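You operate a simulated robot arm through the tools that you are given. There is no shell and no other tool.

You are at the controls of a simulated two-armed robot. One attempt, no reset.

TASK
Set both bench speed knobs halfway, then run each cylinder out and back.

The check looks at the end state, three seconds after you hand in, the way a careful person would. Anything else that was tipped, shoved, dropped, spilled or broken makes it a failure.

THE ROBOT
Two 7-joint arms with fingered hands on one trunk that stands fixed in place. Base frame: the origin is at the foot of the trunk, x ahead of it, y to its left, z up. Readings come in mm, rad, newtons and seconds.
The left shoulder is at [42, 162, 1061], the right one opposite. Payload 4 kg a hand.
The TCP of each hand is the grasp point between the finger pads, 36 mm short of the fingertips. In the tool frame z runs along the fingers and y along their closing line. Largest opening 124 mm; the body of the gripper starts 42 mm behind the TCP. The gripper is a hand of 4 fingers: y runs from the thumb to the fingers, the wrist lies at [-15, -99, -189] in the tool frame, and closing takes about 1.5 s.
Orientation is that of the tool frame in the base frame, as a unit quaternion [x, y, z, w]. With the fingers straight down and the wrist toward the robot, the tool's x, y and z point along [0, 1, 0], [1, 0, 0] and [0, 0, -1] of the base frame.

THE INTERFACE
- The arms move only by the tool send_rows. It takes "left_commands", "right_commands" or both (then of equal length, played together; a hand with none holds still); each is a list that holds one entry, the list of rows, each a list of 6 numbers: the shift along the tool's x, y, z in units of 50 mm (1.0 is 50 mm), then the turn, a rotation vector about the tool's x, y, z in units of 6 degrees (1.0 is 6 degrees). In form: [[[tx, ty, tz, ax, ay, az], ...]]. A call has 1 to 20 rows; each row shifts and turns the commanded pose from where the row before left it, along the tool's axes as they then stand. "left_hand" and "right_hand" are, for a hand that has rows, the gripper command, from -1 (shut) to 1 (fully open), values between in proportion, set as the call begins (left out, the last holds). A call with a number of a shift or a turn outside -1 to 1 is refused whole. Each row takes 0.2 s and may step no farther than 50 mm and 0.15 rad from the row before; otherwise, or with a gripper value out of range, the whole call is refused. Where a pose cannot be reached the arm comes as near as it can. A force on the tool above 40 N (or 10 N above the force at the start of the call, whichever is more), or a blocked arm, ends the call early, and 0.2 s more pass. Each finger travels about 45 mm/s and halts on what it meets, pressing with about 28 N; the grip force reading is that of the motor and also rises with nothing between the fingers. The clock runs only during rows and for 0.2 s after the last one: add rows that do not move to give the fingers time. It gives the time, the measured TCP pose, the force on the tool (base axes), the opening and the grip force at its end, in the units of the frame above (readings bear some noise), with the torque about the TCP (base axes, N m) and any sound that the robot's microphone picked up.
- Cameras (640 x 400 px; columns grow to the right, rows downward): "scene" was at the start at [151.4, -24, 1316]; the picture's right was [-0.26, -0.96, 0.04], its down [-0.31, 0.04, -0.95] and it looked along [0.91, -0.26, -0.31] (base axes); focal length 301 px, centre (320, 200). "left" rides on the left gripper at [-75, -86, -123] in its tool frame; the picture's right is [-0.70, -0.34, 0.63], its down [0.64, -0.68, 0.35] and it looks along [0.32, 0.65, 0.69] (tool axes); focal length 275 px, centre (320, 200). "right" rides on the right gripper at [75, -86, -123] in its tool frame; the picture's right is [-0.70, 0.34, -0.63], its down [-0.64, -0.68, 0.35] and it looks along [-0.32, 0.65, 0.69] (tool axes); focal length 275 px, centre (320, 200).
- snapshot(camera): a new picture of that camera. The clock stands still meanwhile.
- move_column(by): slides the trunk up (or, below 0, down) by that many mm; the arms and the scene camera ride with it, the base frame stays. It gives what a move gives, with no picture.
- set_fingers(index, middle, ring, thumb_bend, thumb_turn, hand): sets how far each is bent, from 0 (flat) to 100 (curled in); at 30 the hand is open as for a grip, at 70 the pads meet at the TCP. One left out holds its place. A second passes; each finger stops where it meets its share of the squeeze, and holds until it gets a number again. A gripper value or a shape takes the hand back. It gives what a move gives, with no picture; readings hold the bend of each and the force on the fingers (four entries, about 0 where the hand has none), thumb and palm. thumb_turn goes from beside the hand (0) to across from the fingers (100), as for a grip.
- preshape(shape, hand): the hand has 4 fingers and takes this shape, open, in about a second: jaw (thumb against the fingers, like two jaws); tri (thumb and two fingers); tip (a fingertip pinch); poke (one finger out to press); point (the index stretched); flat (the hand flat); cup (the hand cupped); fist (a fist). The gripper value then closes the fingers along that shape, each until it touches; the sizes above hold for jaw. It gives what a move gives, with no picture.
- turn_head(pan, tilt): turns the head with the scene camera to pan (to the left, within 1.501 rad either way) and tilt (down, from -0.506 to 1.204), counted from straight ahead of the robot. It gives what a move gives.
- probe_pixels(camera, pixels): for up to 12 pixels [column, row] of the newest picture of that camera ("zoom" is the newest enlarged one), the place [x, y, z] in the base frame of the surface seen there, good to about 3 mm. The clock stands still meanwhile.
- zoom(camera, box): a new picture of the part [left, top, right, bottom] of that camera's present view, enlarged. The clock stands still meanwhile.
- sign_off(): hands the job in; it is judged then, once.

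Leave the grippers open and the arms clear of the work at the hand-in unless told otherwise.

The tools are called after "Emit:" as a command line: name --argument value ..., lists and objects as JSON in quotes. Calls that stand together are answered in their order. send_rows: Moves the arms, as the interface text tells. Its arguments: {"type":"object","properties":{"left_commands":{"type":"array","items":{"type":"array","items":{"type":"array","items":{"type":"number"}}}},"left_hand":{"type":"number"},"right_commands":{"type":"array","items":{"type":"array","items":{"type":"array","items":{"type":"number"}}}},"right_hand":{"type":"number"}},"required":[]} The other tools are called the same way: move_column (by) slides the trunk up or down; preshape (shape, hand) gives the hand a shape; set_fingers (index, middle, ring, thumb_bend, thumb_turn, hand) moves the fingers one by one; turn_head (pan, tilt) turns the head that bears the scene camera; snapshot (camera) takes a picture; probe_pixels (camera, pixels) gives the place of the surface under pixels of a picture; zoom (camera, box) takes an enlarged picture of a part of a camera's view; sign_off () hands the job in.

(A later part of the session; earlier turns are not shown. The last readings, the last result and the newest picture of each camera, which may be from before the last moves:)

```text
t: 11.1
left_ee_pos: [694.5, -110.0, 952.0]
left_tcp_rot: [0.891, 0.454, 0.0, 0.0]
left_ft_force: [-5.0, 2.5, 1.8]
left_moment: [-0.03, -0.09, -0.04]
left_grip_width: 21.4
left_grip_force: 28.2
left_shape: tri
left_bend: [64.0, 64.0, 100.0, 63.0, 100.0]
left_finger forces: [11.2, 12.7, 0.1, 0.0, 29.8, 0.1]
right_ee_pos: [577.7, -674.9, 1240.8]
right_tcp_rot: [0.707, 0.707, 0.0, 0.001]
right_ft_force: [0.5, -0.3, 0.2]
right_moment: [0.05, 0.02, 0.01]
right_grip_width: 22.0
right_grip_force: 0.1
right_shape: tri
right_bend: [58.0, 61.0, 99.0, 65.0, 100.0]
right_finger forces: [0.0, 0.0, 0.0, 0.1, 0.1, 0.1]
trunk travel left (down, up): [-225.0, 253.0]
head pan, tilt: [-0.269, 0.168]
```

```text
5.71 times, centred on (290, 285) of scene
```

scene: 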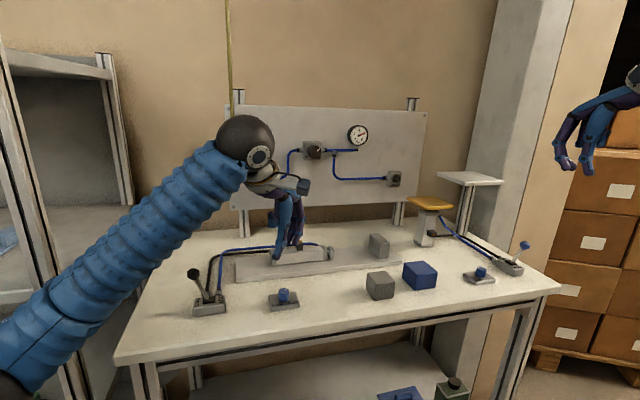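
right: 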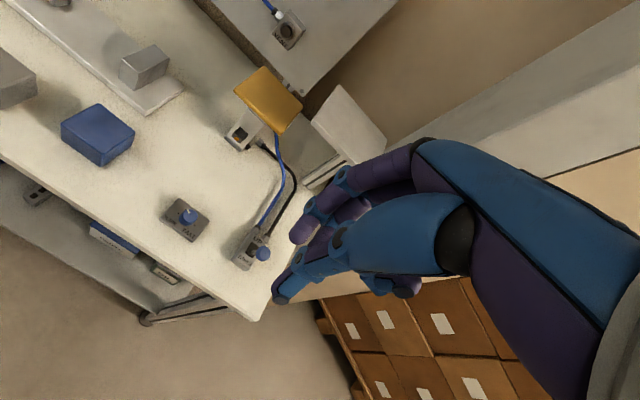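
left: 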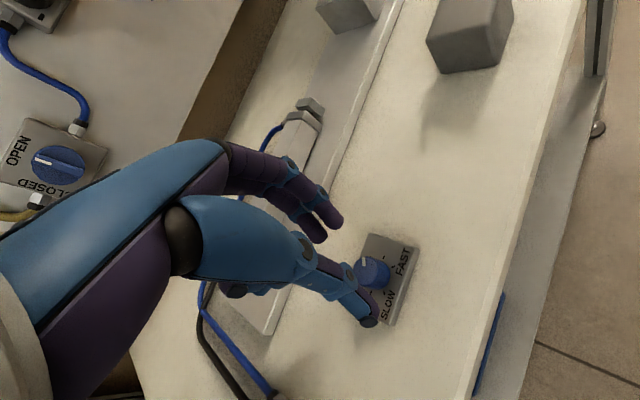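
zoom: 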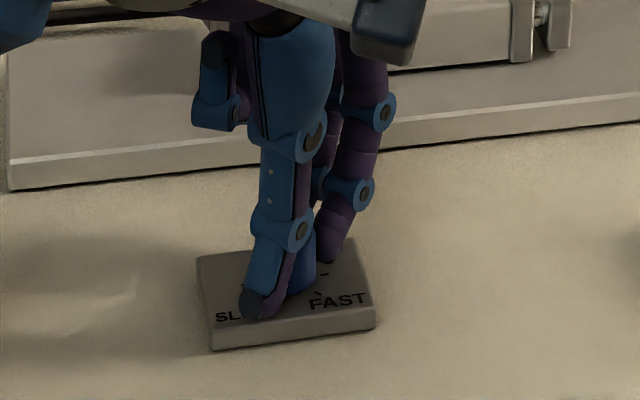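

A well-balanced grip: fingers 11 and 13 N, thumb 30 N, little net force. Now I'll turn counterclockwise (negative tool z) by 24° and check.

Emit:
send_rows --left_commands '[[[0, 0, 0, 0, 0, -1], [0, 0, 0, 0, 0, -1], [0, 0, 0, 0, 0, -1], [0, 0, 0, 0, 0, -1], [0, 0, 0, 0, 0, 0]]]'

Emit:
zoom --camera "left" --box '[270, 170, 430, 330]'

Emit:
zoom --camera "scene" --box '[250, 250, 330, 320]'

```text
t: 12.3
left_ee_pos: [694.5, -111.1, 952.0]
left_tcp_rot: [0.777, 0.629, -0.001, 0.0]
left_ft_force: [-5.2, 1.1, 1.7]
left_moment: [0.02, -0.12, 0.05]
left_grip_width: 21.4
left_grip_force: 27.8
left_shape: tri
left_bend: [71.0, 64.0, 100.0, 63.0, 100.0]
left_finger forces: [11.4, 13.5, 0.0, 0.1, 29.3, 0.0]
right_ee_pos: [576.9, -674.4, 1240.3]
right_tcp_rot: [0.707, 0.707, 0.0, 0.0]
right_ft_force: [-0.5, 0.3, 0.8]
right_moment: [0.0, 0.0, 0.0]
right_grip_width: 22.1
right_grip_force: 0.1
right_shape: tri
right_bend: [58.0, 61.0, 99.0, 65.0, 100.0]
right_finger forces: [0.0, 0.0, 0.0, 0.0, 0.1, 0.0]
trunk travel left (down, up): [-225.0, 253.0]
head pan, tilt: [-0.269, 0.168]
```

```text
2.50 times, centred on (350, 250) of left
```

zoom: 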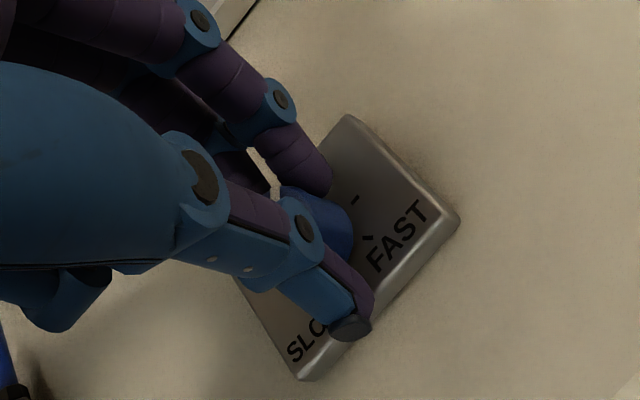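

```text
5.71 times, centred on (290, 285) of scene
```

zoom: 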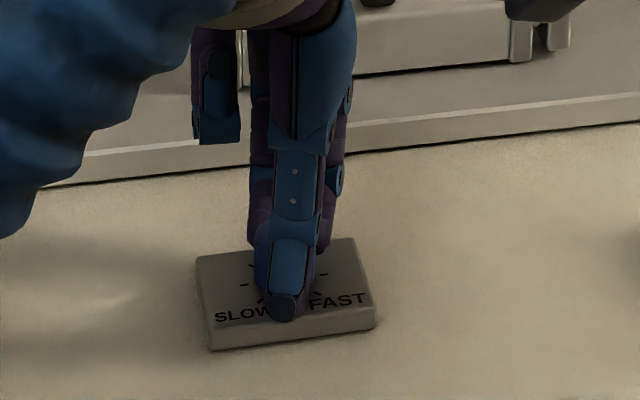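

The knob turns with the hand and the load is small. I'll continue another 30°.

Emit:
send_rows --left_commands '[[[0, 0, 0, 0, 0, -1], [0, 0, 0, 0, 0, -1], [0, 0, 0, 0, 0, -1], [0, 0, 0, 0, 0, -1], [0, 0, 0, 0, 0, -1], [0, 0, 0, 0, 0, 0]]]'

Emit:
zoom --camera "left" --box '[270, 170, 430, 330]'

Emit:
zoom --camera "scene" --box '[250, 250, 330, 320]'

```text
t: 13.7
left_ee_pos: [694.4, -111.2, 951.5]
left_tcp_rot: [0.587, 0.809, 0.0, 0.0]
left_ft_force: [-2.1, -0.5, 2.7]
left_moment: [0.09, -0.23, 0.03]
left_grip_width: 20.8
left_grip_force: 27.7
left_shape: tri
left_bend: [71.0, 64.0, 100.0, 64.0, 100.0]
left_finger forces: [12.6, 15.1, 0.1, 0.0, 27.7, 0.1]
right_ee_pos: [578.9, -674.9, 1240.2]
right_tcp_rot: [0.707, 0.707, 0.0, 0.0]
right_ft_force: [-0.7, 0.2, -0.4]
right_moment: [-0.01, -0.01, 0.01]
right_grip_width: 21.9
right_grip_force: 0.0
right_shape: tri
right_bend: [58.0, 61.0, 99.0, 65.0, 100.0]
right_finger forces: [0.0, 0.0, 0.0, 0.0, 0.1, 0.1]
trunk travel left (down, up): [-225.0, 253.0]
head pan, tilt: [-0.269, 0.168]
```

```text
2.50 times, centred on (350, 250) of left
```

zoom: 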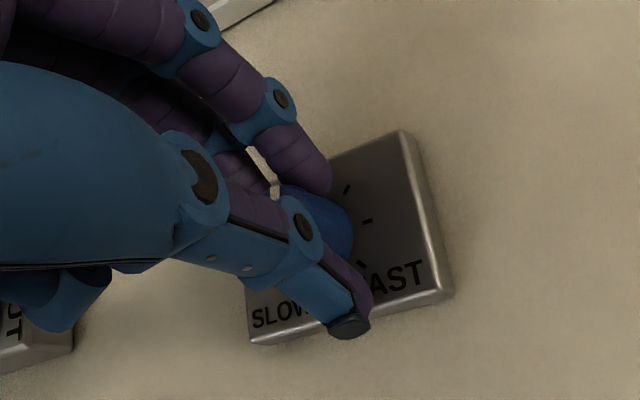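

```text
5.71 times, centred on (290, 285) of scene
```

zoom: 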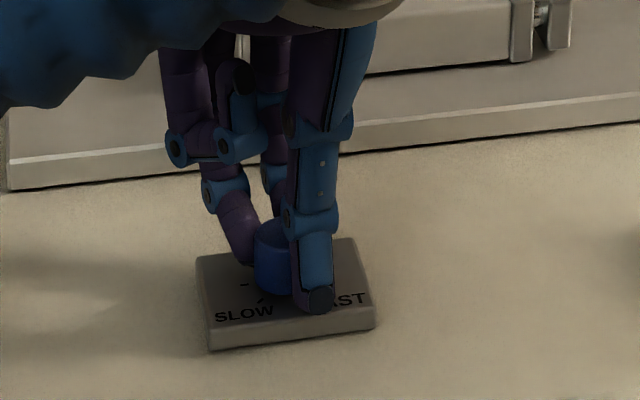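

That makes 54°. I'll open, raise straight up and inspect the mark.

Emit:
send_rows --left_commands '[[[0, 0, 0, 0, 0, 0], [0, 0, 0, 0, 0, 0], [0, 0, 0, 0, 0, 0], [0, 0, 0, 0, 0, 0], [0, 0, -0.6, 0, 0, 0], [0, 0, -0.8, 0, 0, 0], [0, 0, -0.8, 0, 0, 0], [0, 0, 0, 0, 0, 0]]]' --left_hand -0.2

Emit:
snapshot --camera "left"

Emit:
zoom --camera "scene" --box '[262, 280, 307, 312]'

```text
t: 15.5
left_ee_pos: [696.8, -110.9, 1063.7]
left_tcp_rot: [0.588, 0.809, -0.001, -0.001]
left_ft_force: [-0.2, 0.4, 0.0]
left_moment: [0.02, 0.03, 0.02]
left_grip_width: 49.3
left_grip_force: 0.0
left_shape: tri
left_bend: [46.0, 50.0, 99.0, 59.0, 100.0]
left_finger forces: [0.1, 0.0, 0.0, 0.1, 0.0, 0.0]
right_ee_pos: [578.9, -675.5, 1239.2]
right_tcp_rot: [0.708, 0.707, -0.001, -0.001]
right_ft_force: [0.7, -0.3, 0.1]
right_moment: [0.01, 0.04, -0.03]
right_grip_width: 22.1
right_grip_force: 0.1
right_shape: tri
right_bend: [58.0, 61.0, 99.0, 65.0, 100.0]
right_finger forces: [0.0, 0.1, 0.0, 0.1, 0.0, 0.1]
trunk travel left (down, up): [-225.0, 253.0]
head pan, tilt: [-0.269, 0.168]
```

```text
taken
```

left: 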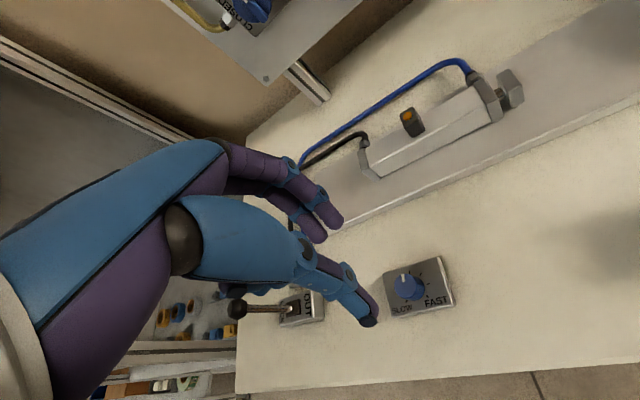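

```text
12.50 times, centred on (284, 296) of scene
```

zoom: 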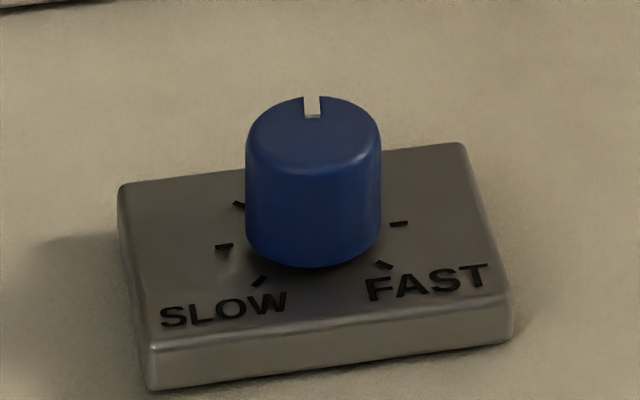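

The mark now points nearly straight ahead. A close-up from the left camera will let me measure what is left.

Emit:
zoom --camera "left" --box '[375, 245, 465, 325]'

Emit:
zoom --camera "left" --box '[390, 262, 430, 302]'

```text
5.00 times, centred on (420, 285) of left
```

zoom: 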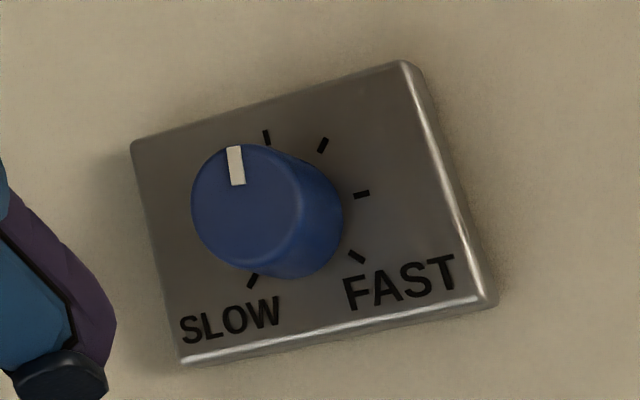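

```text
10.00 times, centred on (410, 282) of left
```

zoom: 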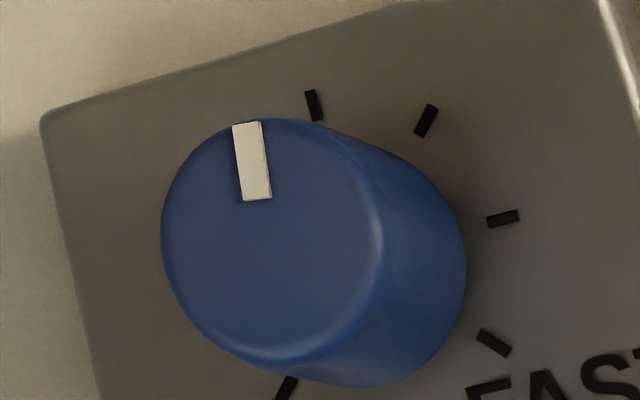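

The mark is within about 4° of the middle tick (1.5% of range), so halfway is met. Next, the right hand goes above the right knob (684.5, -608.7) at z≈1062, opened to 50 mm, heading straight.

Emit:
send_rows --right_commands '[[[0.221, 0.355, 0.593, 0, 0, 0], [0.221, 0.355, 0.593, 0, 0, 0], [0.221, 0.355, 0.593, 0, 0, 0], [0.221, 0.355, 0.593, 0, 0, 0], [0.221, 0.355, 0.593, 0, 0, 0], [0.221, 0.355, 0.593, 0, 0, 0], [0, 0, 0, 0, 0, 0]]]' --right_hand -0.2

Emit:
snapshot --camera "right"

Emit:
snapshot --camera "scene"

```text
t: 17.1
left_ee_pos: [695.8, -111.5, 1064.0]
left_tcp_rot: [0.588, 0.809, 0.0, 0.0]
left_ft_force: [0.2, 0.1, -0.1]
left_moment: [-0.01, 0.02, 0.01]
left_grip_width: 49.4
left_grip_force: 0.0
left_shape: tri
left_bend: [46.0, 50.0, 99.0, 59.0, 100.0]
left_finger forces: [0.0, 0.0, 0.0, 0.0, 0.0, 0.0]
right_ee_pos: [682.8, -607.8, 1063.6]
right_tcp_rot: [0.707, 0.707, 0.0, -0.001]
right_ft_force: [0.6, 0.7, -0.7]
right_moment: [-0.03, 0.0, -0.01]
right_grip_width: 49.4
right_grip_force: 0.1
right_shape: tri
right_bend: [46.0, 50.0, 99.0, 59.0, 100.0]
right_finger forces: [0.0, 0.1, 0.0, 0.1, 0.0, 0.1]
trunk travel left (down, up): [-225.0, 253.0]
head pan, tilt: [-0.269, 0.168]
```

```text
taken
```

right: 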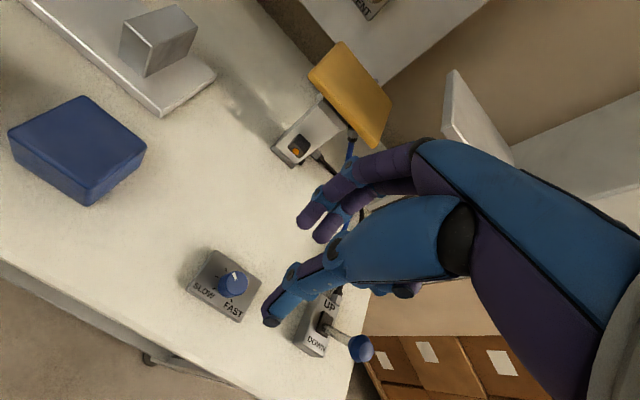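

```text
taken
```

scene: 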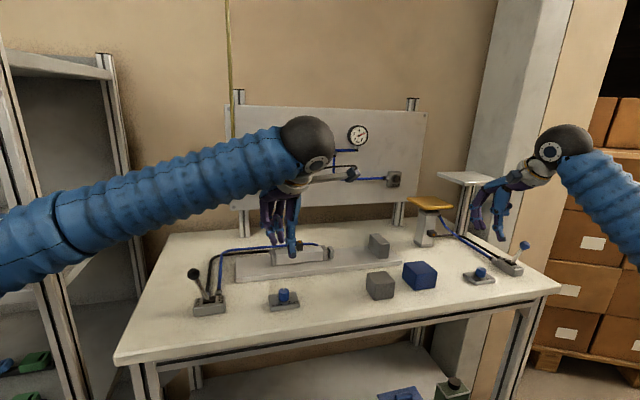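

Zooming on the right knob at (230,282) in the right camera to measure its mark.

Emit:
zoom --camera "right" --box '[185, 245, 265, 325]'

Emit:
zoom --camera "right" --box '[210, 262, 250, 302]'

Emit:
probe_pixels --camera "right" --pixels '[[217, 252], [187, 286], [238, 318], [260, 284], [232, 283]]'

```text
5.00 times, centred on (225, 285) of right
```

zoom: 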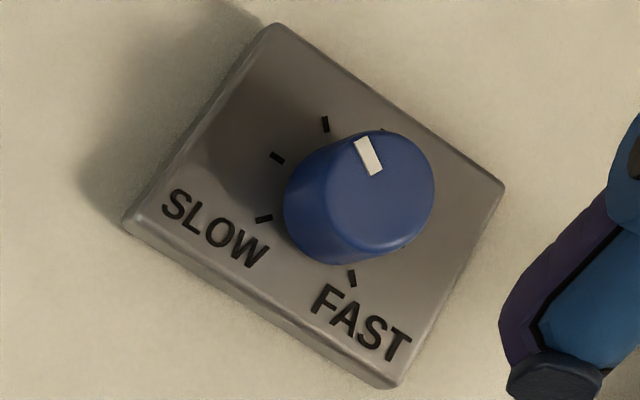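

```text
10.00 times, centred on (230, 282) of right
```

zoom: 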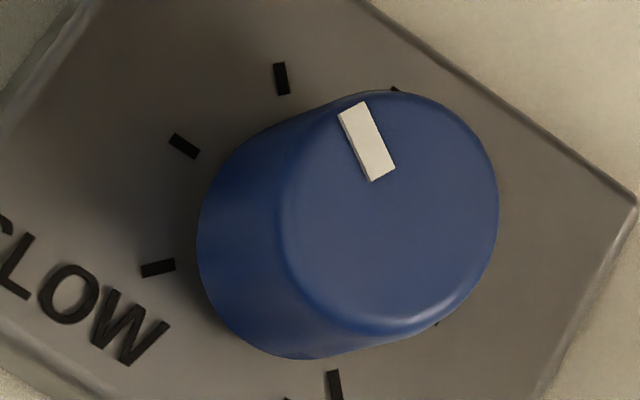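

```text
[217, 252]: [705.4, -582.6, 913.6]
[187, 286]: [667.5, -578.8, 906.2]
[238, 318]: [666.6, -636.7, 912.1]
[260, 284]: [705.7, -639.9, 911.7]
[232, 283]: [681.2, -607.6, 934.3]
```

The mark is about 60° toward SLOW (tick check gives -44° for the -45° tick, so this method holds). I'll lower the right hand to z≈952, then close.

Emit:
send_rows --right_commands '[[[0, 0, 0.5, 0, 0, 0], [0, 0, 0.5, 0, 0, 0], [0, 0, 0.4, 0, 0, 0], [-0.01, 0.01, 0.3, 0, 0, 0], [0, 0, 0.3, 0, 0, 0], [0, 0, 0.22, 0, 0, 0], [0, 0, 0, 0, 0, 0]]]'

Emit:
zoom --camera "right" --box '[210, 170, 370, 330]'

Emit:
zoom --camera "scene" --box '[440, 210, 560, 300]'

```text
t: 18.7
left_ee_pos: [696.0, -111.8, 1063.7]
left_tcp_rot: [0.588, 0.809, 0.0, 0.0]
left_ft_force: [0.3, 0.2, -0.6]
left_moment: [-0.04, 0.0, -0.02]
left_grip_width: 49.2
left_grip_force: 0.0
left_shape: tri
left_bend: [46.0, 50.0, 99.0, 59.0, 100.0]
left_finger forces: [0.0, 0.1, 0.1, 0.1, 0.1, 0.1]
right_ee_pos: [684.4, -610.0, 952.7]
right_tcp_rot: [0.707, 0.707, 0.0, 0.0]
right_ft_force: [-0.3, 0.6, -0.5]
right_moment: [-0.01, -0.03, 0.03]
right_grip_width: 49.2
right_grip_force: 0.1
right_shape: tri
right_bend: [46.0, 50.0, 99.0, 59.0, 100.0]
right_finger forces: [0.0, 0.0, 0.0, 0.0, 0.0, 0.0]
trunk travel left (down, up): [-225.0, 253.0]
head pan, tilt: [-0.269, 0.168]
```

```text
2.50 times, centred on (290, 250) of right
```

zoom: 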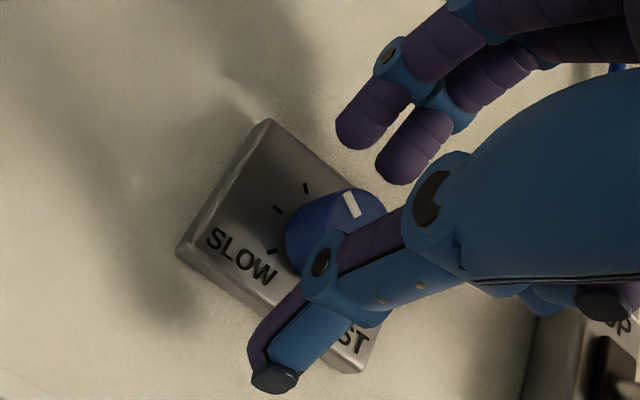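

```text
4.44 times, centred on (500, 255) of scene
```

zoom: 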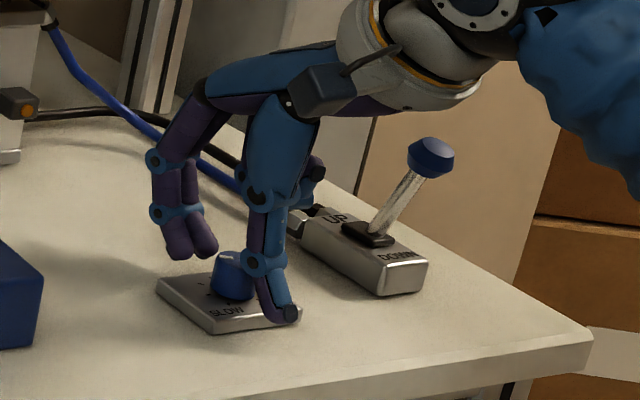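

Thumb on the near side, fingers on the far side. Closing now.

Emit:
send_rows --right_commands '[[[0, 0, 0, 0, 0, 0], [0, 0, 0, 0, 0, 0], [0, 0, 0, 0, 0, 0], [0, 0, 0, 0, 0, 0], [0, 0, 0, 0, 0, 0]]]' --right_hand -0.75

Emit:
zoom --camera "right" --box '[210, 170, 370, 330]'

Emit:
zoom --camera "scene" --box '[440, 210, 560, 300]'

```text
t: 19.9
left_ee_pos: [695.5, -112.1, 1064.1]
left_tcp_rot: [0.587, 0.809, 0.001, 0.001]
left_ft_force: [0.1, 0.1, -0.8]
left_moment: [-0.01, 0.01, -0.04]
left_grip_width: 49.0
left_grip_force: 0.0
left_shape: tri
left_bend: [46.0, 50.0, 99.0, 59.0, 100.0]
left_finger forces: [0.1, 0.1, 0.0, 0.0, 0.0, 0.0]
right_ee_pos: [685.2, -610.4, 951.8]
right_tcp_rot: [0.707, 0.707, 0.0, 0.0]
right_ft_force: [-5.9, 3.6, 0.8]
right_moment: [0.01, -0.05, -0.02]
right_grip_width: 21.5
right_grip_force: 28.1
right_shape: tri
right_bend: [71.0, 64.0, 100.0, 63.0, 100.0]
right_finger forces: [11.0, 13.2, 0.0, 0.1, 28.6, 0.1]
trunk travel left (down, up): [-225.0, 253.0]
head pan, tilt: [-0.269, 0.168]
```

```text
2.50 times, centred on (290, 250) of right
```

zoom: 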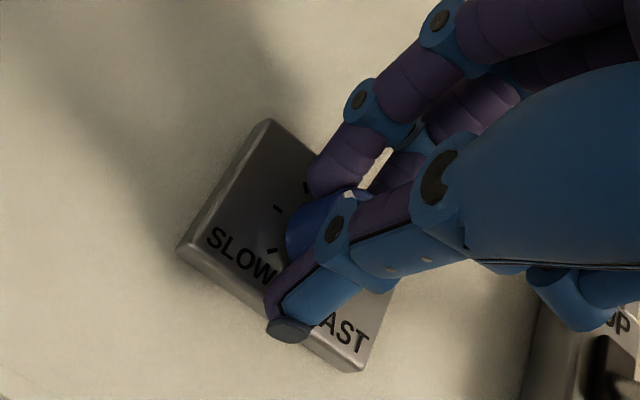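

```text
4.44 times, centred on (500, 255) of scene
```

zoom: 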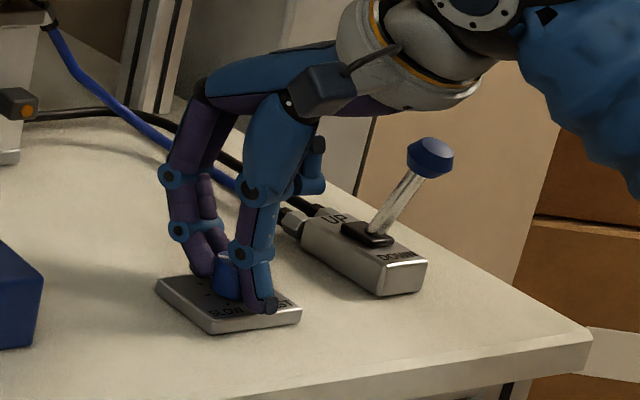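

Balanced grip again (11, 13, 29 N). Turning clockwise 24° first.

Emit:
send_rows --right_commands '[[[0, 0, 0, 0, 0, 1], [0, 0, 0, 0, 0, 1], [0, 0, 0, 0, 0, 1], [0, 0, 0, 0, 0, 1], [0, 0, 0, 0, 0, 0]]]'

Emit:
zoom --camera "scene" --box '[440, 210, 560, 300]'

```text
t: 21.1
left_ee_pos: [695.9, -112.4, 1063.7]
left_tcp_rot: [0.588, 0.809, 0.0, 0.0]
left_ft_force: [0.0, -0.6, -0.2]
left_moment: [-0.01, 0.01, -0.04]
left_grip_width: 49.3
left_grip_force: 0.1
left_shape: tri
left_bend: [46.0, 50.0, 99.0, 59.0, 100.0]
left_finger forces: [0.1, 0.0, 0.1, 0.0, 0.0, 0.0]
right_ee_pos: [683.9, -608.2, 951.5]
right_tcp_rot: [0.839, 0.544, 0.0, 0.001]
right_ft_force: [-0.3, -0.6, 10.3]
right_moment: [-0.21, -0.25, 0.0]
right_grip_width: 20.9
right_grip_force: 27.6
right_shape: tri
right_bend: [71.0, 64.0, 100.0, 64.0, 100.0]
right_finger forces: [12.1, 17.9, 0.1, 0.0, 28.5, 0.1]
trunk travel left (down, up): [-225.0, 253.0]
head pan, tilt: [-0.269, 0.168]
```

```text
4.44 times, centred on (500, 255) of scene
```

zoom: 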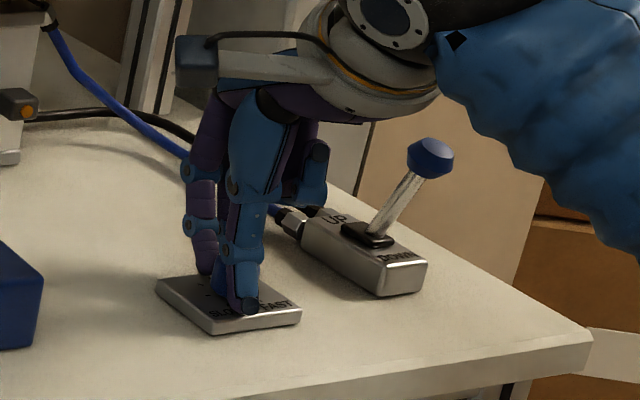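

An upward force of 10 N shows the tips are touching something slightly (the plate). I'll rise 2 mm while continuing the remaining 36°.

Emit:
send_rows --right_commands '[[[0, 0, -0.04, 0, 0, 0], [0, 0, 0, 0, 0, 1], [0, 0, 0, 0, 0, 1], [0, 0, 0, 0, 0, 1], [0, 0, 0, 0, 0, 1], [0, 0, 0, 0, 0, 1], [0, 0, 0, 0, 0, 1], [0, 0, 0, 0, 0, 0]]]'

Emit:
zoom --camera "scene" --box '[440, 210, 560, 300]'

Emit:
zoom --camera "right" --box '[210, 170, 370, 330]'

```text
t: 22.9
left_ee_pos: [695.5, -111.3, 1064.2]
left_tcp_rot: [0.588, 0.809, -0.001, 0.0]
left_ft_force: [0.9, 0.0, 0.8]
left_moment: [0.03, 0.0, -0.01]
left_grip_width: 49.0
left_grip_force: 0.0
left_shape: tri
left_bend: [46.0, 50.0, 99.0, 59.0, 100.0]
left_finger forces: [0.1, 0.1, 0.1, 0.0, 0.1, 0.0]
right_ee_pos: [685.7, -609.6, 953.5]
right_tcp_rot: [0.966, 0.258, -0.001, 0.0]
right_ft_force: [0.3, 0.1, -1.6]
right_moment: [-0.28, -0.08, 0.01]
right_grip_width: 20.6
right_grip_force: 28.3
right_shape: tri
right_bend: [71.0, 64.0, 100.0, 64.0, 100.0]
right_finger forces: [12.6, 16.7, 0.1, 0.1, 24.8, 0.0]
trunk travel left (down, up): [-225.0, 253.0]
head pan, tilt: [-0.269, 0.168]
```

```text
4.44 times, centred on (500, 255) of scene
```

zoom: 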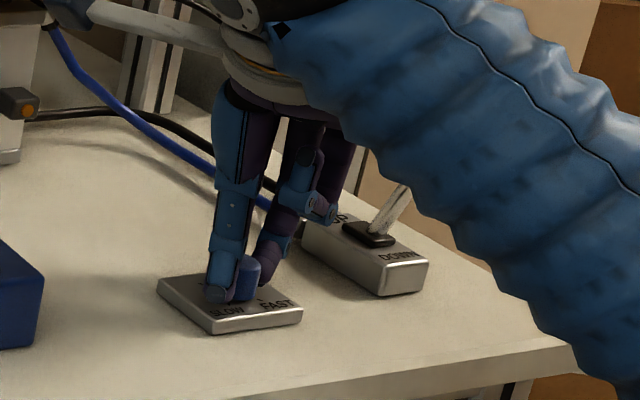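

```text
2.50 times, centred on (290, 250) of right
```

zoom: 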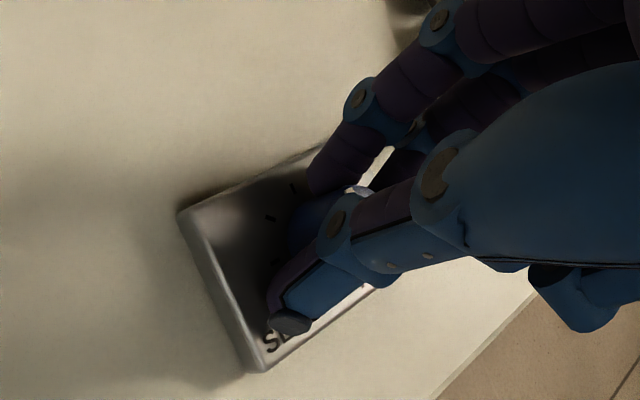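

That is 60° done. Opening and raising straight up to look.

Emit:
send_rows --right_commands '[[[0, 0, 0, 0, 0, 0], [0, 0, 0, 0, 0, 0], [0, 0, 0, 0, 0, 0], [0, 0, 0, 0, 0, 0], [0, 0, -0.6, 0, 0, 0], [0, 0, -0.8, 0, 0, 0], [0, 0, -0.8, 0, 0, 0], [0, 0, 0, 0, 0, 0]]]' --right_hand -0.2

Emit:
snapshot --camera "right"

Emit:
snapshot --camera "scene"

Emit:
zoom --camera "scene" --box '[455, 255, 505, 290]'

```text
t: 24.7
left_ee_pos: [695.9, -112.3, 1063.0]
left_tcp_rot: [0.588, 0.809, -0.001, -0.001]
left_ft_force: [-0.8, -0.7, 0.2]
left_moment: [0.01, -0.01, -0.03]
left_grip_width: 49.2
left_grip_force: 0.1
left_shape: tri
left_bend: [46.0, 50.0, 99.0, 59.0, 100.0]
left_finger forces: [0.1, 0.0, 0.0, 0.0, 0.1, 0.0]
right_ee_pos: [683.9, -610.5, 1062.8]
right_tcp_rot: [0.966, 0.258, 0.0, 0.0]
right_ft_force: [0.0, -0.7, -0.2]
right_moment: [0.01, -0.05, -0.02]
right_grip_width: 49.1
right_grip_force: 0.1
right_shape: tri
right_bend: [46.0, 50.0, 99.0, 59.0, 100.0]
right_finger forces: [0.1, 0.0, 0.0, 0.1, 0.0, 0.1]
trunk travel left (down, up): [-225.0, 253.0]
head pan, tilt: [-0.269, 0.168]
```

```text
taken
```

right: 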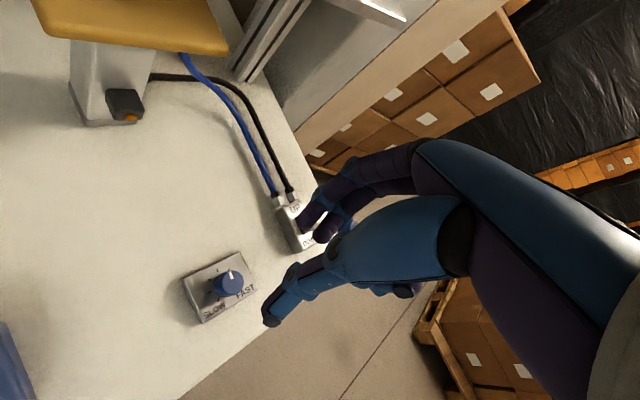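

```text
taken
```

scene: 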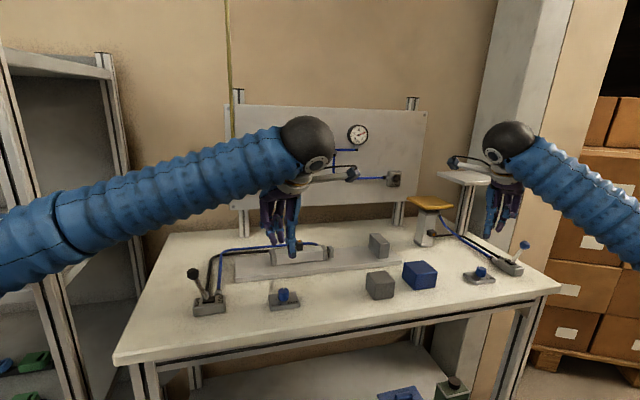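

```text
11.43 times, centred on (480, 272) of scene
```

zoom: 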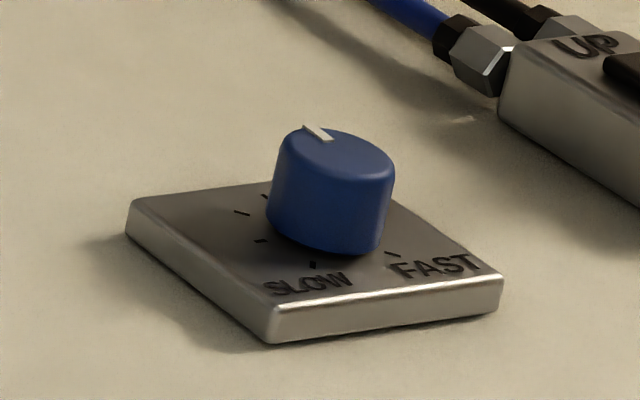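

The mark is now near the middle. Measuring more closely.

Emit:
zoom --camera "right" --box '[175, 245, 265, 330]'

Emit:
zoom --camera "right" --box '[205, 262, 245, 302]'

Emit:
zoom --camera "scene" --box '[472, 262, 490, 280]'

```text
4.71 times, centred on (220, 288) of right
```

zoom: 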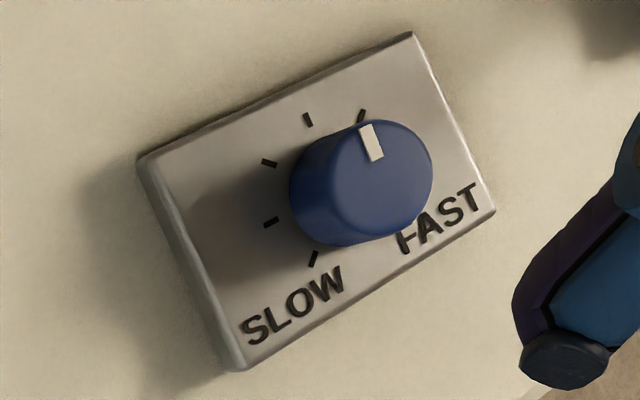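

```text
10.00 times, centred on (225, 282) of right
```

zoom: 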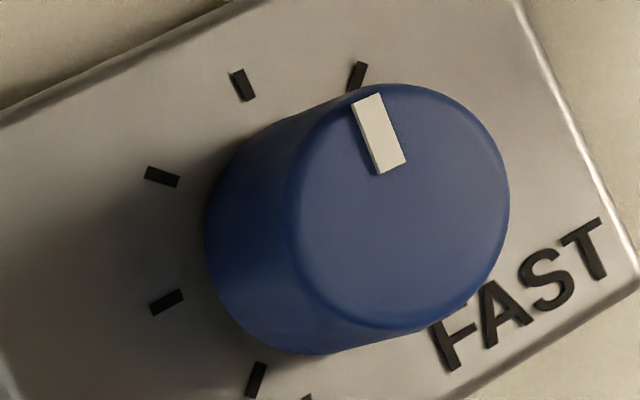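

```text
16.00 times, centred on (481, 271) of scene
```

zoom: 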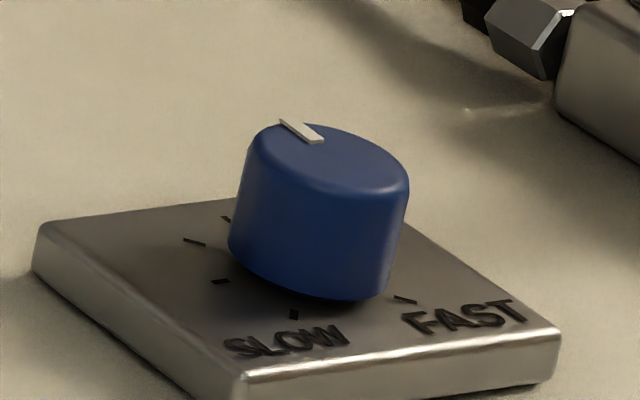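

Compared with its ticks, the right knob is within about 1-2° of halfway. Measured the same way, the left knob is still about 8° on the FAST side, so I'll do a small correction: left hand down to z≈953 again.

Emit:
send_rows --left_commands '[[[0, 0, 0.6, 0, 0, 0], [0, 0, 0.6, 0, 0, 0], [0, 0, 0.4, 0, 0, 0], [0, 0, 0.3, 0, 0, 0], [0, 0, 0.28, 0, 0, 0], [0, 0, 0, 0, 0, 0]]]'

Emit:
zoom --camera "left" --box '[270, 170, 430, 330]'

```text
t: 26.1
left_ee_pos: [694.0, -112.7, 954.1]
left_tcp_rot: [0.588, 0.809, 0.001, 0.001]
left_ft_force: [0.0, 0.1, -0.6]
left_moment: [0.0, -0.02, -0.02]
left_grip_width: 49.1
left_grip_force: 0.0
left_shape: tri
left_bend: [46.0, 50.0, 99.0, 59.0, 100.0]
left_finger forces: [0.1, 0.1, 0.1, 0.0, 0.0, 0.0]
right_ee_pos: [683.2, -609.0, 1064.9]
right_tcp_rot: [0.966, 0.259, 0.0, 0.001]
right_ft_force: [-0.4, 0.4, -0.2]
right_moment: [-0.03, 0.03, 0.01]
right_grip_width: 49.3
right_grip_force: 0.0
right_shape: tri
right_bend: [46.0, 50.0, 99.0, 59.0, 100.0]
right_finger forces: [0.1, 0.1, 0.1, 0.0, 0.1, 0.1]
trunk travel left (down, up): [-225.0, 253.0]
head pan, tilt: [-0.269, 0.168]
```

```text
2.50 times, centred on (350, 250) of left
```

zoom: 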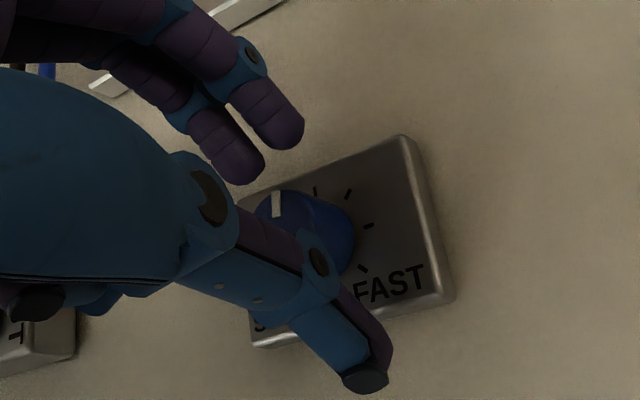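

In place around the knob. Close, then turn counterclockwise 8°, then check.

Emit:
send_rows --left_commands '[[[0, 0, 0, 0, 0, 0], [0, 0, 0, 0, 0, 0], [0, 0, 0, 0, 0, 0], [0, 0, 0, 0, 0, 0], [0, 0, 0, 0, 0, 0], [0, 0, 0, 0, 0, -0.7], [0, 0, 0, 0, 0, -0.7], [0, 0, 0, 0, 0, 0]]]' --left_hand -0.75

Emit:
send_rows --left_commands '[[[0, 0, 0, 0, 0, 0], [0, 0, 0, 0, 0, 0], [0, 0, 0, 0, 0, 0], [0, 0, 0, 0, 0, 0], [0, 0, -0.6, 0, 0, 0], [0, 0, -0.8, 0, 0, 0], [0, 0, -0.8, 0, 0, 0], [0, 0, 0, 0, 0, 0]]]' --left_hand -0.2

Emit:
snapshot --camera "left"

Emit:
zoom --camera "left" --box '[375, 245, 465, 325]'

Emit:
zoom --camera "left" --box '[390, 262, 430, 302]'

Emit:
zoom --camera "scene" --box '[262, 280, 307, 312]'

```text
t: 27.9
left_ee_pos: [694.4, -112.6, 953.2]
left_tcp_rot: [0.527, 0.85, 0.0, 0.001]
left_ft_force: [-2.0, -5.0, 3.2]
left_moment: [-0.03, -0.09, 0.01]
left_grip_width: 19.3
left_grip_force: 27.5
left_shape: tri
left_bend: [71.0, 63.0, 100.0, 64.0, 100.0]
left_finger forces: [12.3, 13.2, 0.0, 0.0, 28.9, 0.0]
right_ee_pos: [682.9, -611.3, 1064.5]
right_tcp_rot: [0.966, 0.259, 0.0, 0.0]
right_ft_force: [0.8, 0.2, 0.6]
right_moment: [0.02, 0.02, 0.01]
right_grip_width: 49.2
right_grip_force: 0.1
right_shape: tri
right_bend: [46.0, 50.0, 99.0, 59.0, 100.0]
right_finger forces: [0.0, 0.0, 0.1, 0.0, 0.0, 0.1]
trunk travel left (down, up): [-225.0, 253.0]
head pan, tilt: [-0.269, 0.168]
```

```text
t: 29.7
left_ee_pos: [696.8, -111.6, 1062.2]
left_tcp_rot: [0.527, 0.85, 0.0, 0.0]
left_ft_force: [-0.4, 0.9, 0.3]
left_moment: [0.0, 0.0, 0.0]
left_grip_width: 49.1
left_grip_force: 0.0
left_shape: tri
left_bend: [46.0, 50.0, 99.0, 59.0, 100.0]
left_finger forces: [0.1, 0.1, 0.1, 0.0, 0.0, 0.0]
right_ee_pos: [684.7, -610.3, 1063.7]
right_tcp_rot: [0.966, 0.259, 0.001, 0.0]
right_ft_force: [0.6, 0.0, 0.0]
right_moment: [-0.01, 0.03, 0.01]
right_grip_width: 49.3
right_grip_force: 0.1
right_shape: tri
right_bend: [46.0, 50.0, 99.0, 59.0, 100.0]
right_finger forces: [0.1, 0.1, 0.1, 0.1, 0.1, 0.0]
trunk travel left (down, up): [-225.0, 253.0]
head pan, tilt: [-0.269, 0.168]
```

```text
taken
```

left: 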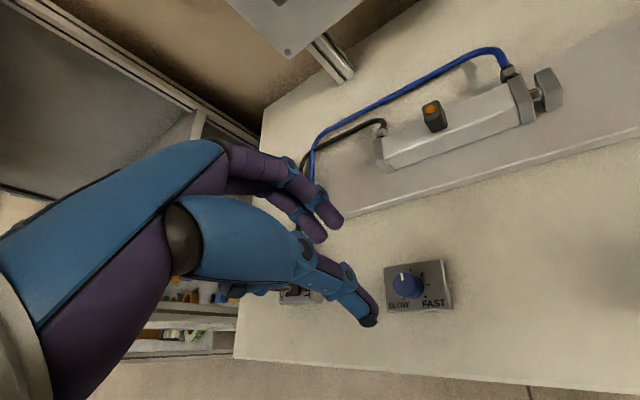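

```text
5.00 times, centred on (420, 285) of left
```

zoom: 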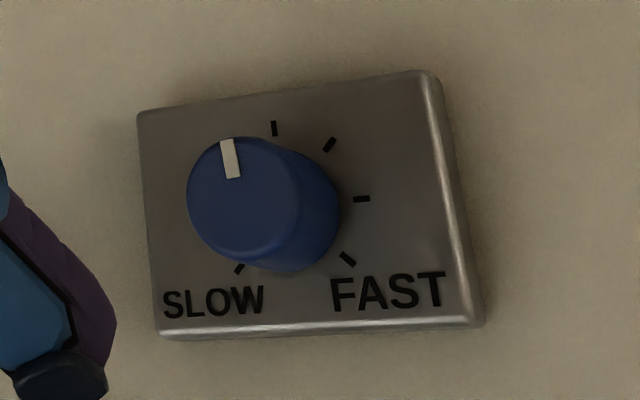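

```text
10.00 times, centred on (410, 282) of left
```

zoom: 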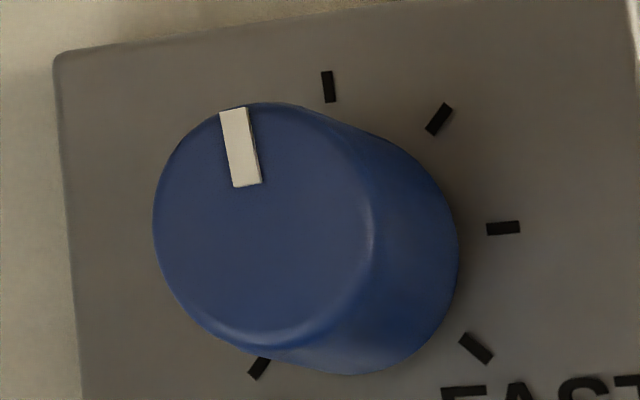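

```text
12.50 times, centred on (284, 296) of scene
```

zoom: 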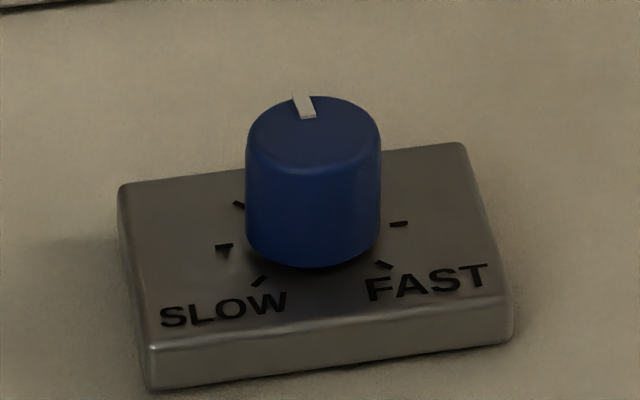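

The left knob is now within about 3° of its middle tick. Next is the left lever: I'll straighten the left hand (heading 0) and move it above the ball at (702, 64), z≈1080, so thumb and fingers lie on either side along x (the lever's hinge axis).

Emit:
send_rows --left_commands '[[[0, 0, -0.4, 0, 0, 0], [0, 0, 0, 0, 0, 1], [0, 0, 0, 0, 0, 1], [0, 0, 0, 0, 0, 1], [0, 0, 0, 0, 0, 1], [0, 0, 0, 0, 0, 0.4], [0.88, 0.03, 0, 0, 0, 0], [0.88, 0.03, 0, 0, 0, 0], [0.88, 0.03, 0, 0, 0, 0], [0.86, 0.03, 0, 0, 0, 0], [0, 0, 0, 0, 0, 0]]]'

Emit:
snapshot --camera "left"

Emit:
snapshot --camera "scene"

```text
t: 32.1
left_ee_pos: [700.5, 64.9, 1083.6]
left_tcp_rot: [0.707, 0.707, 0.0, 0.0]
left_ft_force: [0.3, -0.2, 0.4]
left_moment: [0.04, -0.06, 0.04]
left_grip_width: 49.6
left_grip_force: 0.1
left_shape: tri
left_bend: [46.0, 50.0, 99.0, 59.0, 100.0]
left_finger forces: [0.0, 0.0, 0.1, 0.1, 0.0, 0.0]
right_ee_pos: [684.4, -610.3, 1064.5]
right_tcp_rot: [0.966, 0.259, -0.001, -0.001]
right_ft_force: [1.1, -0.8, -0.3]
right_moment: [0.01, 0.0, 0.0]
right_grip_width: 49.3
right_grip_force: 0.1
right_shape: tri
right_bend: [46.0, 50.0, 99.0, 59.0, 100.0]
right_finger forces: [0.1, 0.0, 0.0, 0.0, 0.1, 0.0]
trunk travel left (down, up): [-225.0, 253.0]
head pan, tilt: [-0.269, 0.168]
```

```text
taken
```

left: 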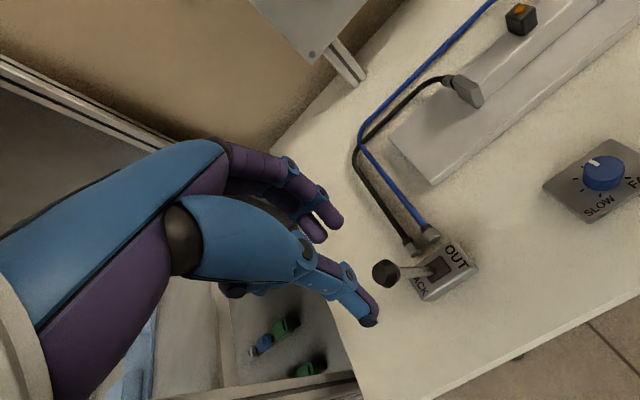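

```text
taken
```

scene: 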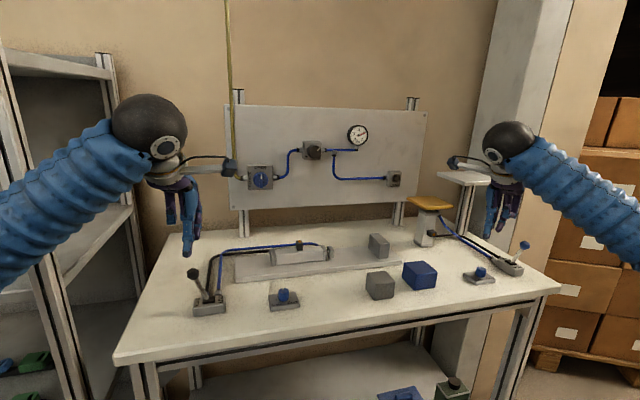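

The ball is seen at (386,273) in the left camera. I'll probe it from both views to fix its centre.

Emit:
zoom --camera "left" --box '[350, 230, 490, 310]'

Emit:
probe_pixels --camera "zoom" --pixels '[[160, 165], [135, 190], [175, 215], [190, 150], [160, 195], [215, 195], [250, 185], [300, 185], [400, 180], [430, 190]]'

Emit:
zoom --camera "scene" --box '[180, 260, 230, 320]'

```text
4.57 times, centred on (420, 270) of left
```

zoom: 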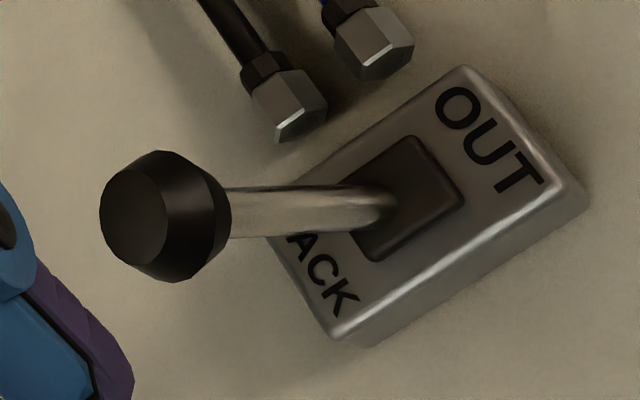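

```text
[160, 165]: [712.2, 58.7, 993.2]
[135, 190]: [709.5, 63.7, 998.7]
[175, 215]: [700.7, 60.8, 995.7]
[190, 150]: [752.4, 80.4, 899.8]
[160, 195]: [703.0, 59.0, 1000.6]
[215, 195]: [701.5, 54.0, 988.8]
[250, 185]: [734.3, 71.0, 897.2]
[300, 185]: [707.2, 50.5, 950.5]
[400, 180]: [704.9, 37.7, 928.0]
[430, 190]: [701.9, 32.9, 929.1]
```

```text
6.67 times, centred on (205, 290) of scene
```

zoom: 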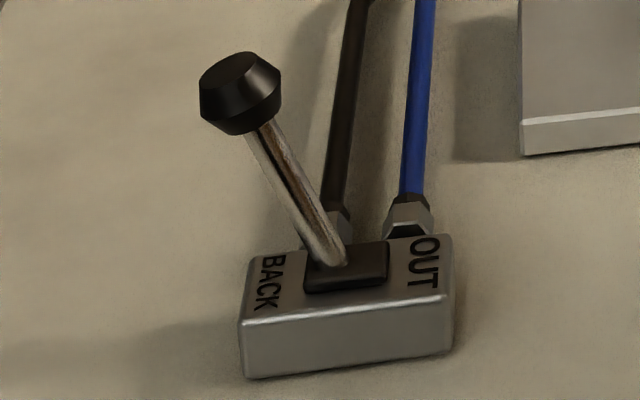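

Ball centre ≈ (703, 63, 991). I'll lower to z≈1013 and close on the ball.

Emit:
send_rows --left_commands '[[[-0.02, 0.03, 0.5, 0, 0, 0], [0, 0, 0.5, 0, 0, 0], [0, 0, 0.4, 0, 0, 0], [0, 0, 0, 0, 0, 0]]]'

Emit:
send_rows --left_commands '[[[0, 0, 0, 0, 0, 0], [0, 0, 0, 0, 0, 0], [0, 0, 0, 0, 0, 0], [0, 0, 0, 0, 0, 0], [0, 0, 0, 0, 0, 0]]]' --left_hand -0.75

Emit:
zoom --camera "scene" --box '[150, 210, 260, 320]'

Emit:
zoom --camera "left" --box '[270, 170, 470, 330]'

```text
t: 33.1
left_ee_pos: [702.0, 63.9, 1013.3]
left_tcp_rot: [0.707, 0.707, 0.001, 0.0]
left_ft_force: [-0.5, -0.5, 1.1]
left_moment: [0.02, 0.02, -0.01]
left_grip_width: 49.5
left_grip_force: 0.0
left_shape: tri
left_bend: [46.0, 50.0, 99.0, 59.0, 100.0]
left_finger forces: [0.0, 0.0, 0.0, 0.0, 0.0, 0.0]
right_ee_pos: [683.7, -610.1, 1065.3]
right_tcp_rot: [0.966, 0.26, 0.0, 0.0]
right_ft_force: [0.2, 0.1, 0.1]
right_moment: [0.04, -0.02, 0.0]
right_grip_width: 49.0
right_grip_force: 0.1
right_shape: tri
right_bend: [46.0, 50.0, 99.0, 59.0, 100.0]
right_finger forces: [0.1, 0.1, 0.1, 0.0, 0.0, 0.0]
trunk travel left (down, up): [-225.0, 253.0]
head pan, tilt: [-0.269, 0.168]
```

```text
t: 34.3
left_ee_pos: [701.9, 63.3, 1013.7]
left_tcp_rot: [0.707, 0.708, 0.0, -0.001]
left_ft_force: [-4.4, -1.3, -1.2]
left_moment: [-0.02, 0.04, -0.01]
left_grip_width: 19.4
left_grip_force: 27.9
left_shape: tri
left_bend: [62.0, 62.0, 100.0, 65.0, 100.0]
left_finger forces: [11.8, 13.2, 0.0, 0.0, 28.9, 0.1]
right_ee_pos: [683.4, -609.5, 1065.5]
right_tcp_rot: [0.966, 0.258, 0.0, 0.0]
right_ft_force: [0.2, 0.7, -0.6]
right_moment: [-0.01, -0.02, 0.0]
right_grip_width: 49.2
right_grip_force: 0.1
right_shape: tri
right_bend: [46.0, 50.0, 99.0, 59.0, 100.0]
right_finger forces: [0.0, 0.0, 0.1, 0.0, 0.0, 0.1]
trunk travel left (down, up): [-225.0, 253.0]
head pan, tilt: [-0.269, 0.168]
```

```text
3.64 times, centred on (205, 265) of scene
```

zoom: 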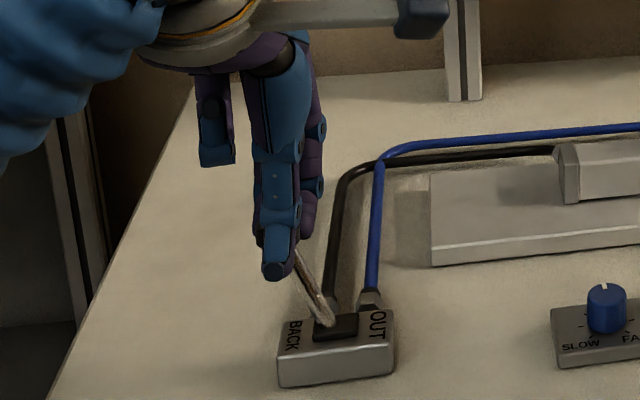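

```text
2.50 times, centred on (370, 250) of left
```

zoom: 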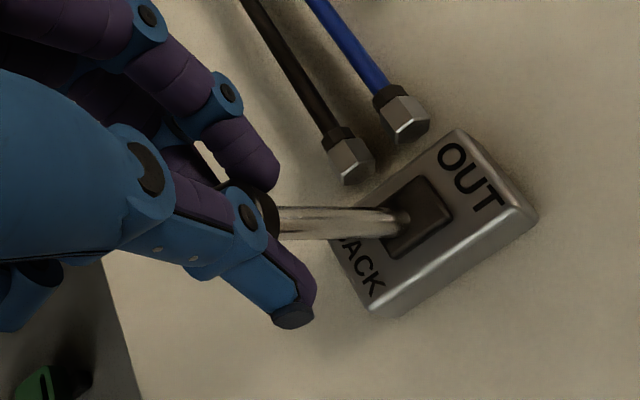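

The ball is held (12, 13 and 29 N). I'll swing it toward OUT (-y) along its arc in small steps.

Emit:
send_rows --left_commands '[[[-0.16, 0, -0.03, 0, 0, 0], [-0.16, 0, -0.02, 0, 0, 0], [-0.16, 0, -0.01, 0, 0, 0], [-0.16, 0, 0.01, 0, 0, 0], [-0.16, 0, 0.02, 0, 0, 0], [-0.16, 0, 0.03, 0, 0, 0], [0, 0, 0, 0, 0, 0]]]'

Emit:
snapshot --camera "scene"

Emit:
zoom --camera "scene" --box '[150, 210, 260, 320]'

```text
t: 35.9
left_ee_pos: [702.2, 16.3, 1012.8]
left_tcp_rot: [0.707, 0.707, 0.0, -0.001]
left_ft_force: [-4.2, 2.8, -2.8]
left_moment: [0.36, 0.0, 0.01]
left_grip_width: 19.6
left_grip_force: 28.0
left_shape: tri
left_bend: [63.0, 62.0, 100.0, 65.0, 99.0]
left_finger forces: [11.7, 19.0, 0.0, 0.0, 29.7, 0.0]
right_ee_pos: [683.6, -609.2, 1064.7]
right_tcp_rot: [0.966, 0.259, 0.0, -0.001]
right_ft_force: [0.1, 0.1, -0.3]
right_moment: [0.0, 0.0, 0.02]
right_grip_width: 49.0
right_grip_force: 0.0
right_shape: tri
right_bend: [46.0, 50.0, 99.0, 59.0, 100.0]
right_finger forces: [0.0, 0.0, 0.0, 0.0, 0.0, 0.0]
trunk travel left (down, up): [-225.0, 253.0]
head pan, tilt: [-0.269, 0.168]
```

```text
taken
```

scene: 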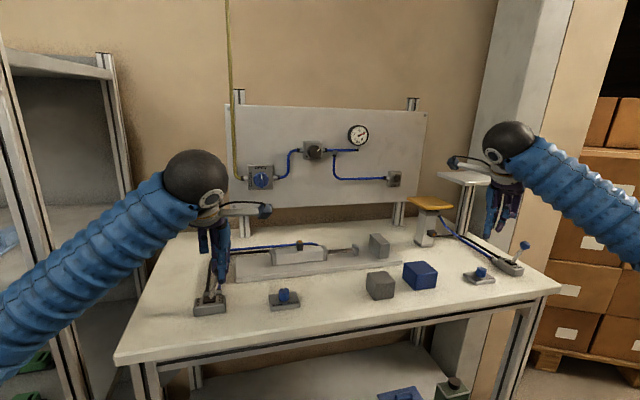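

```text
3.64 times, centred on (205, 265) of scene
```

zoom: 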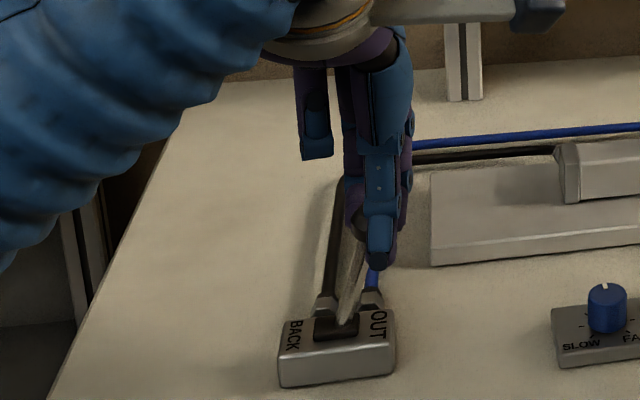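

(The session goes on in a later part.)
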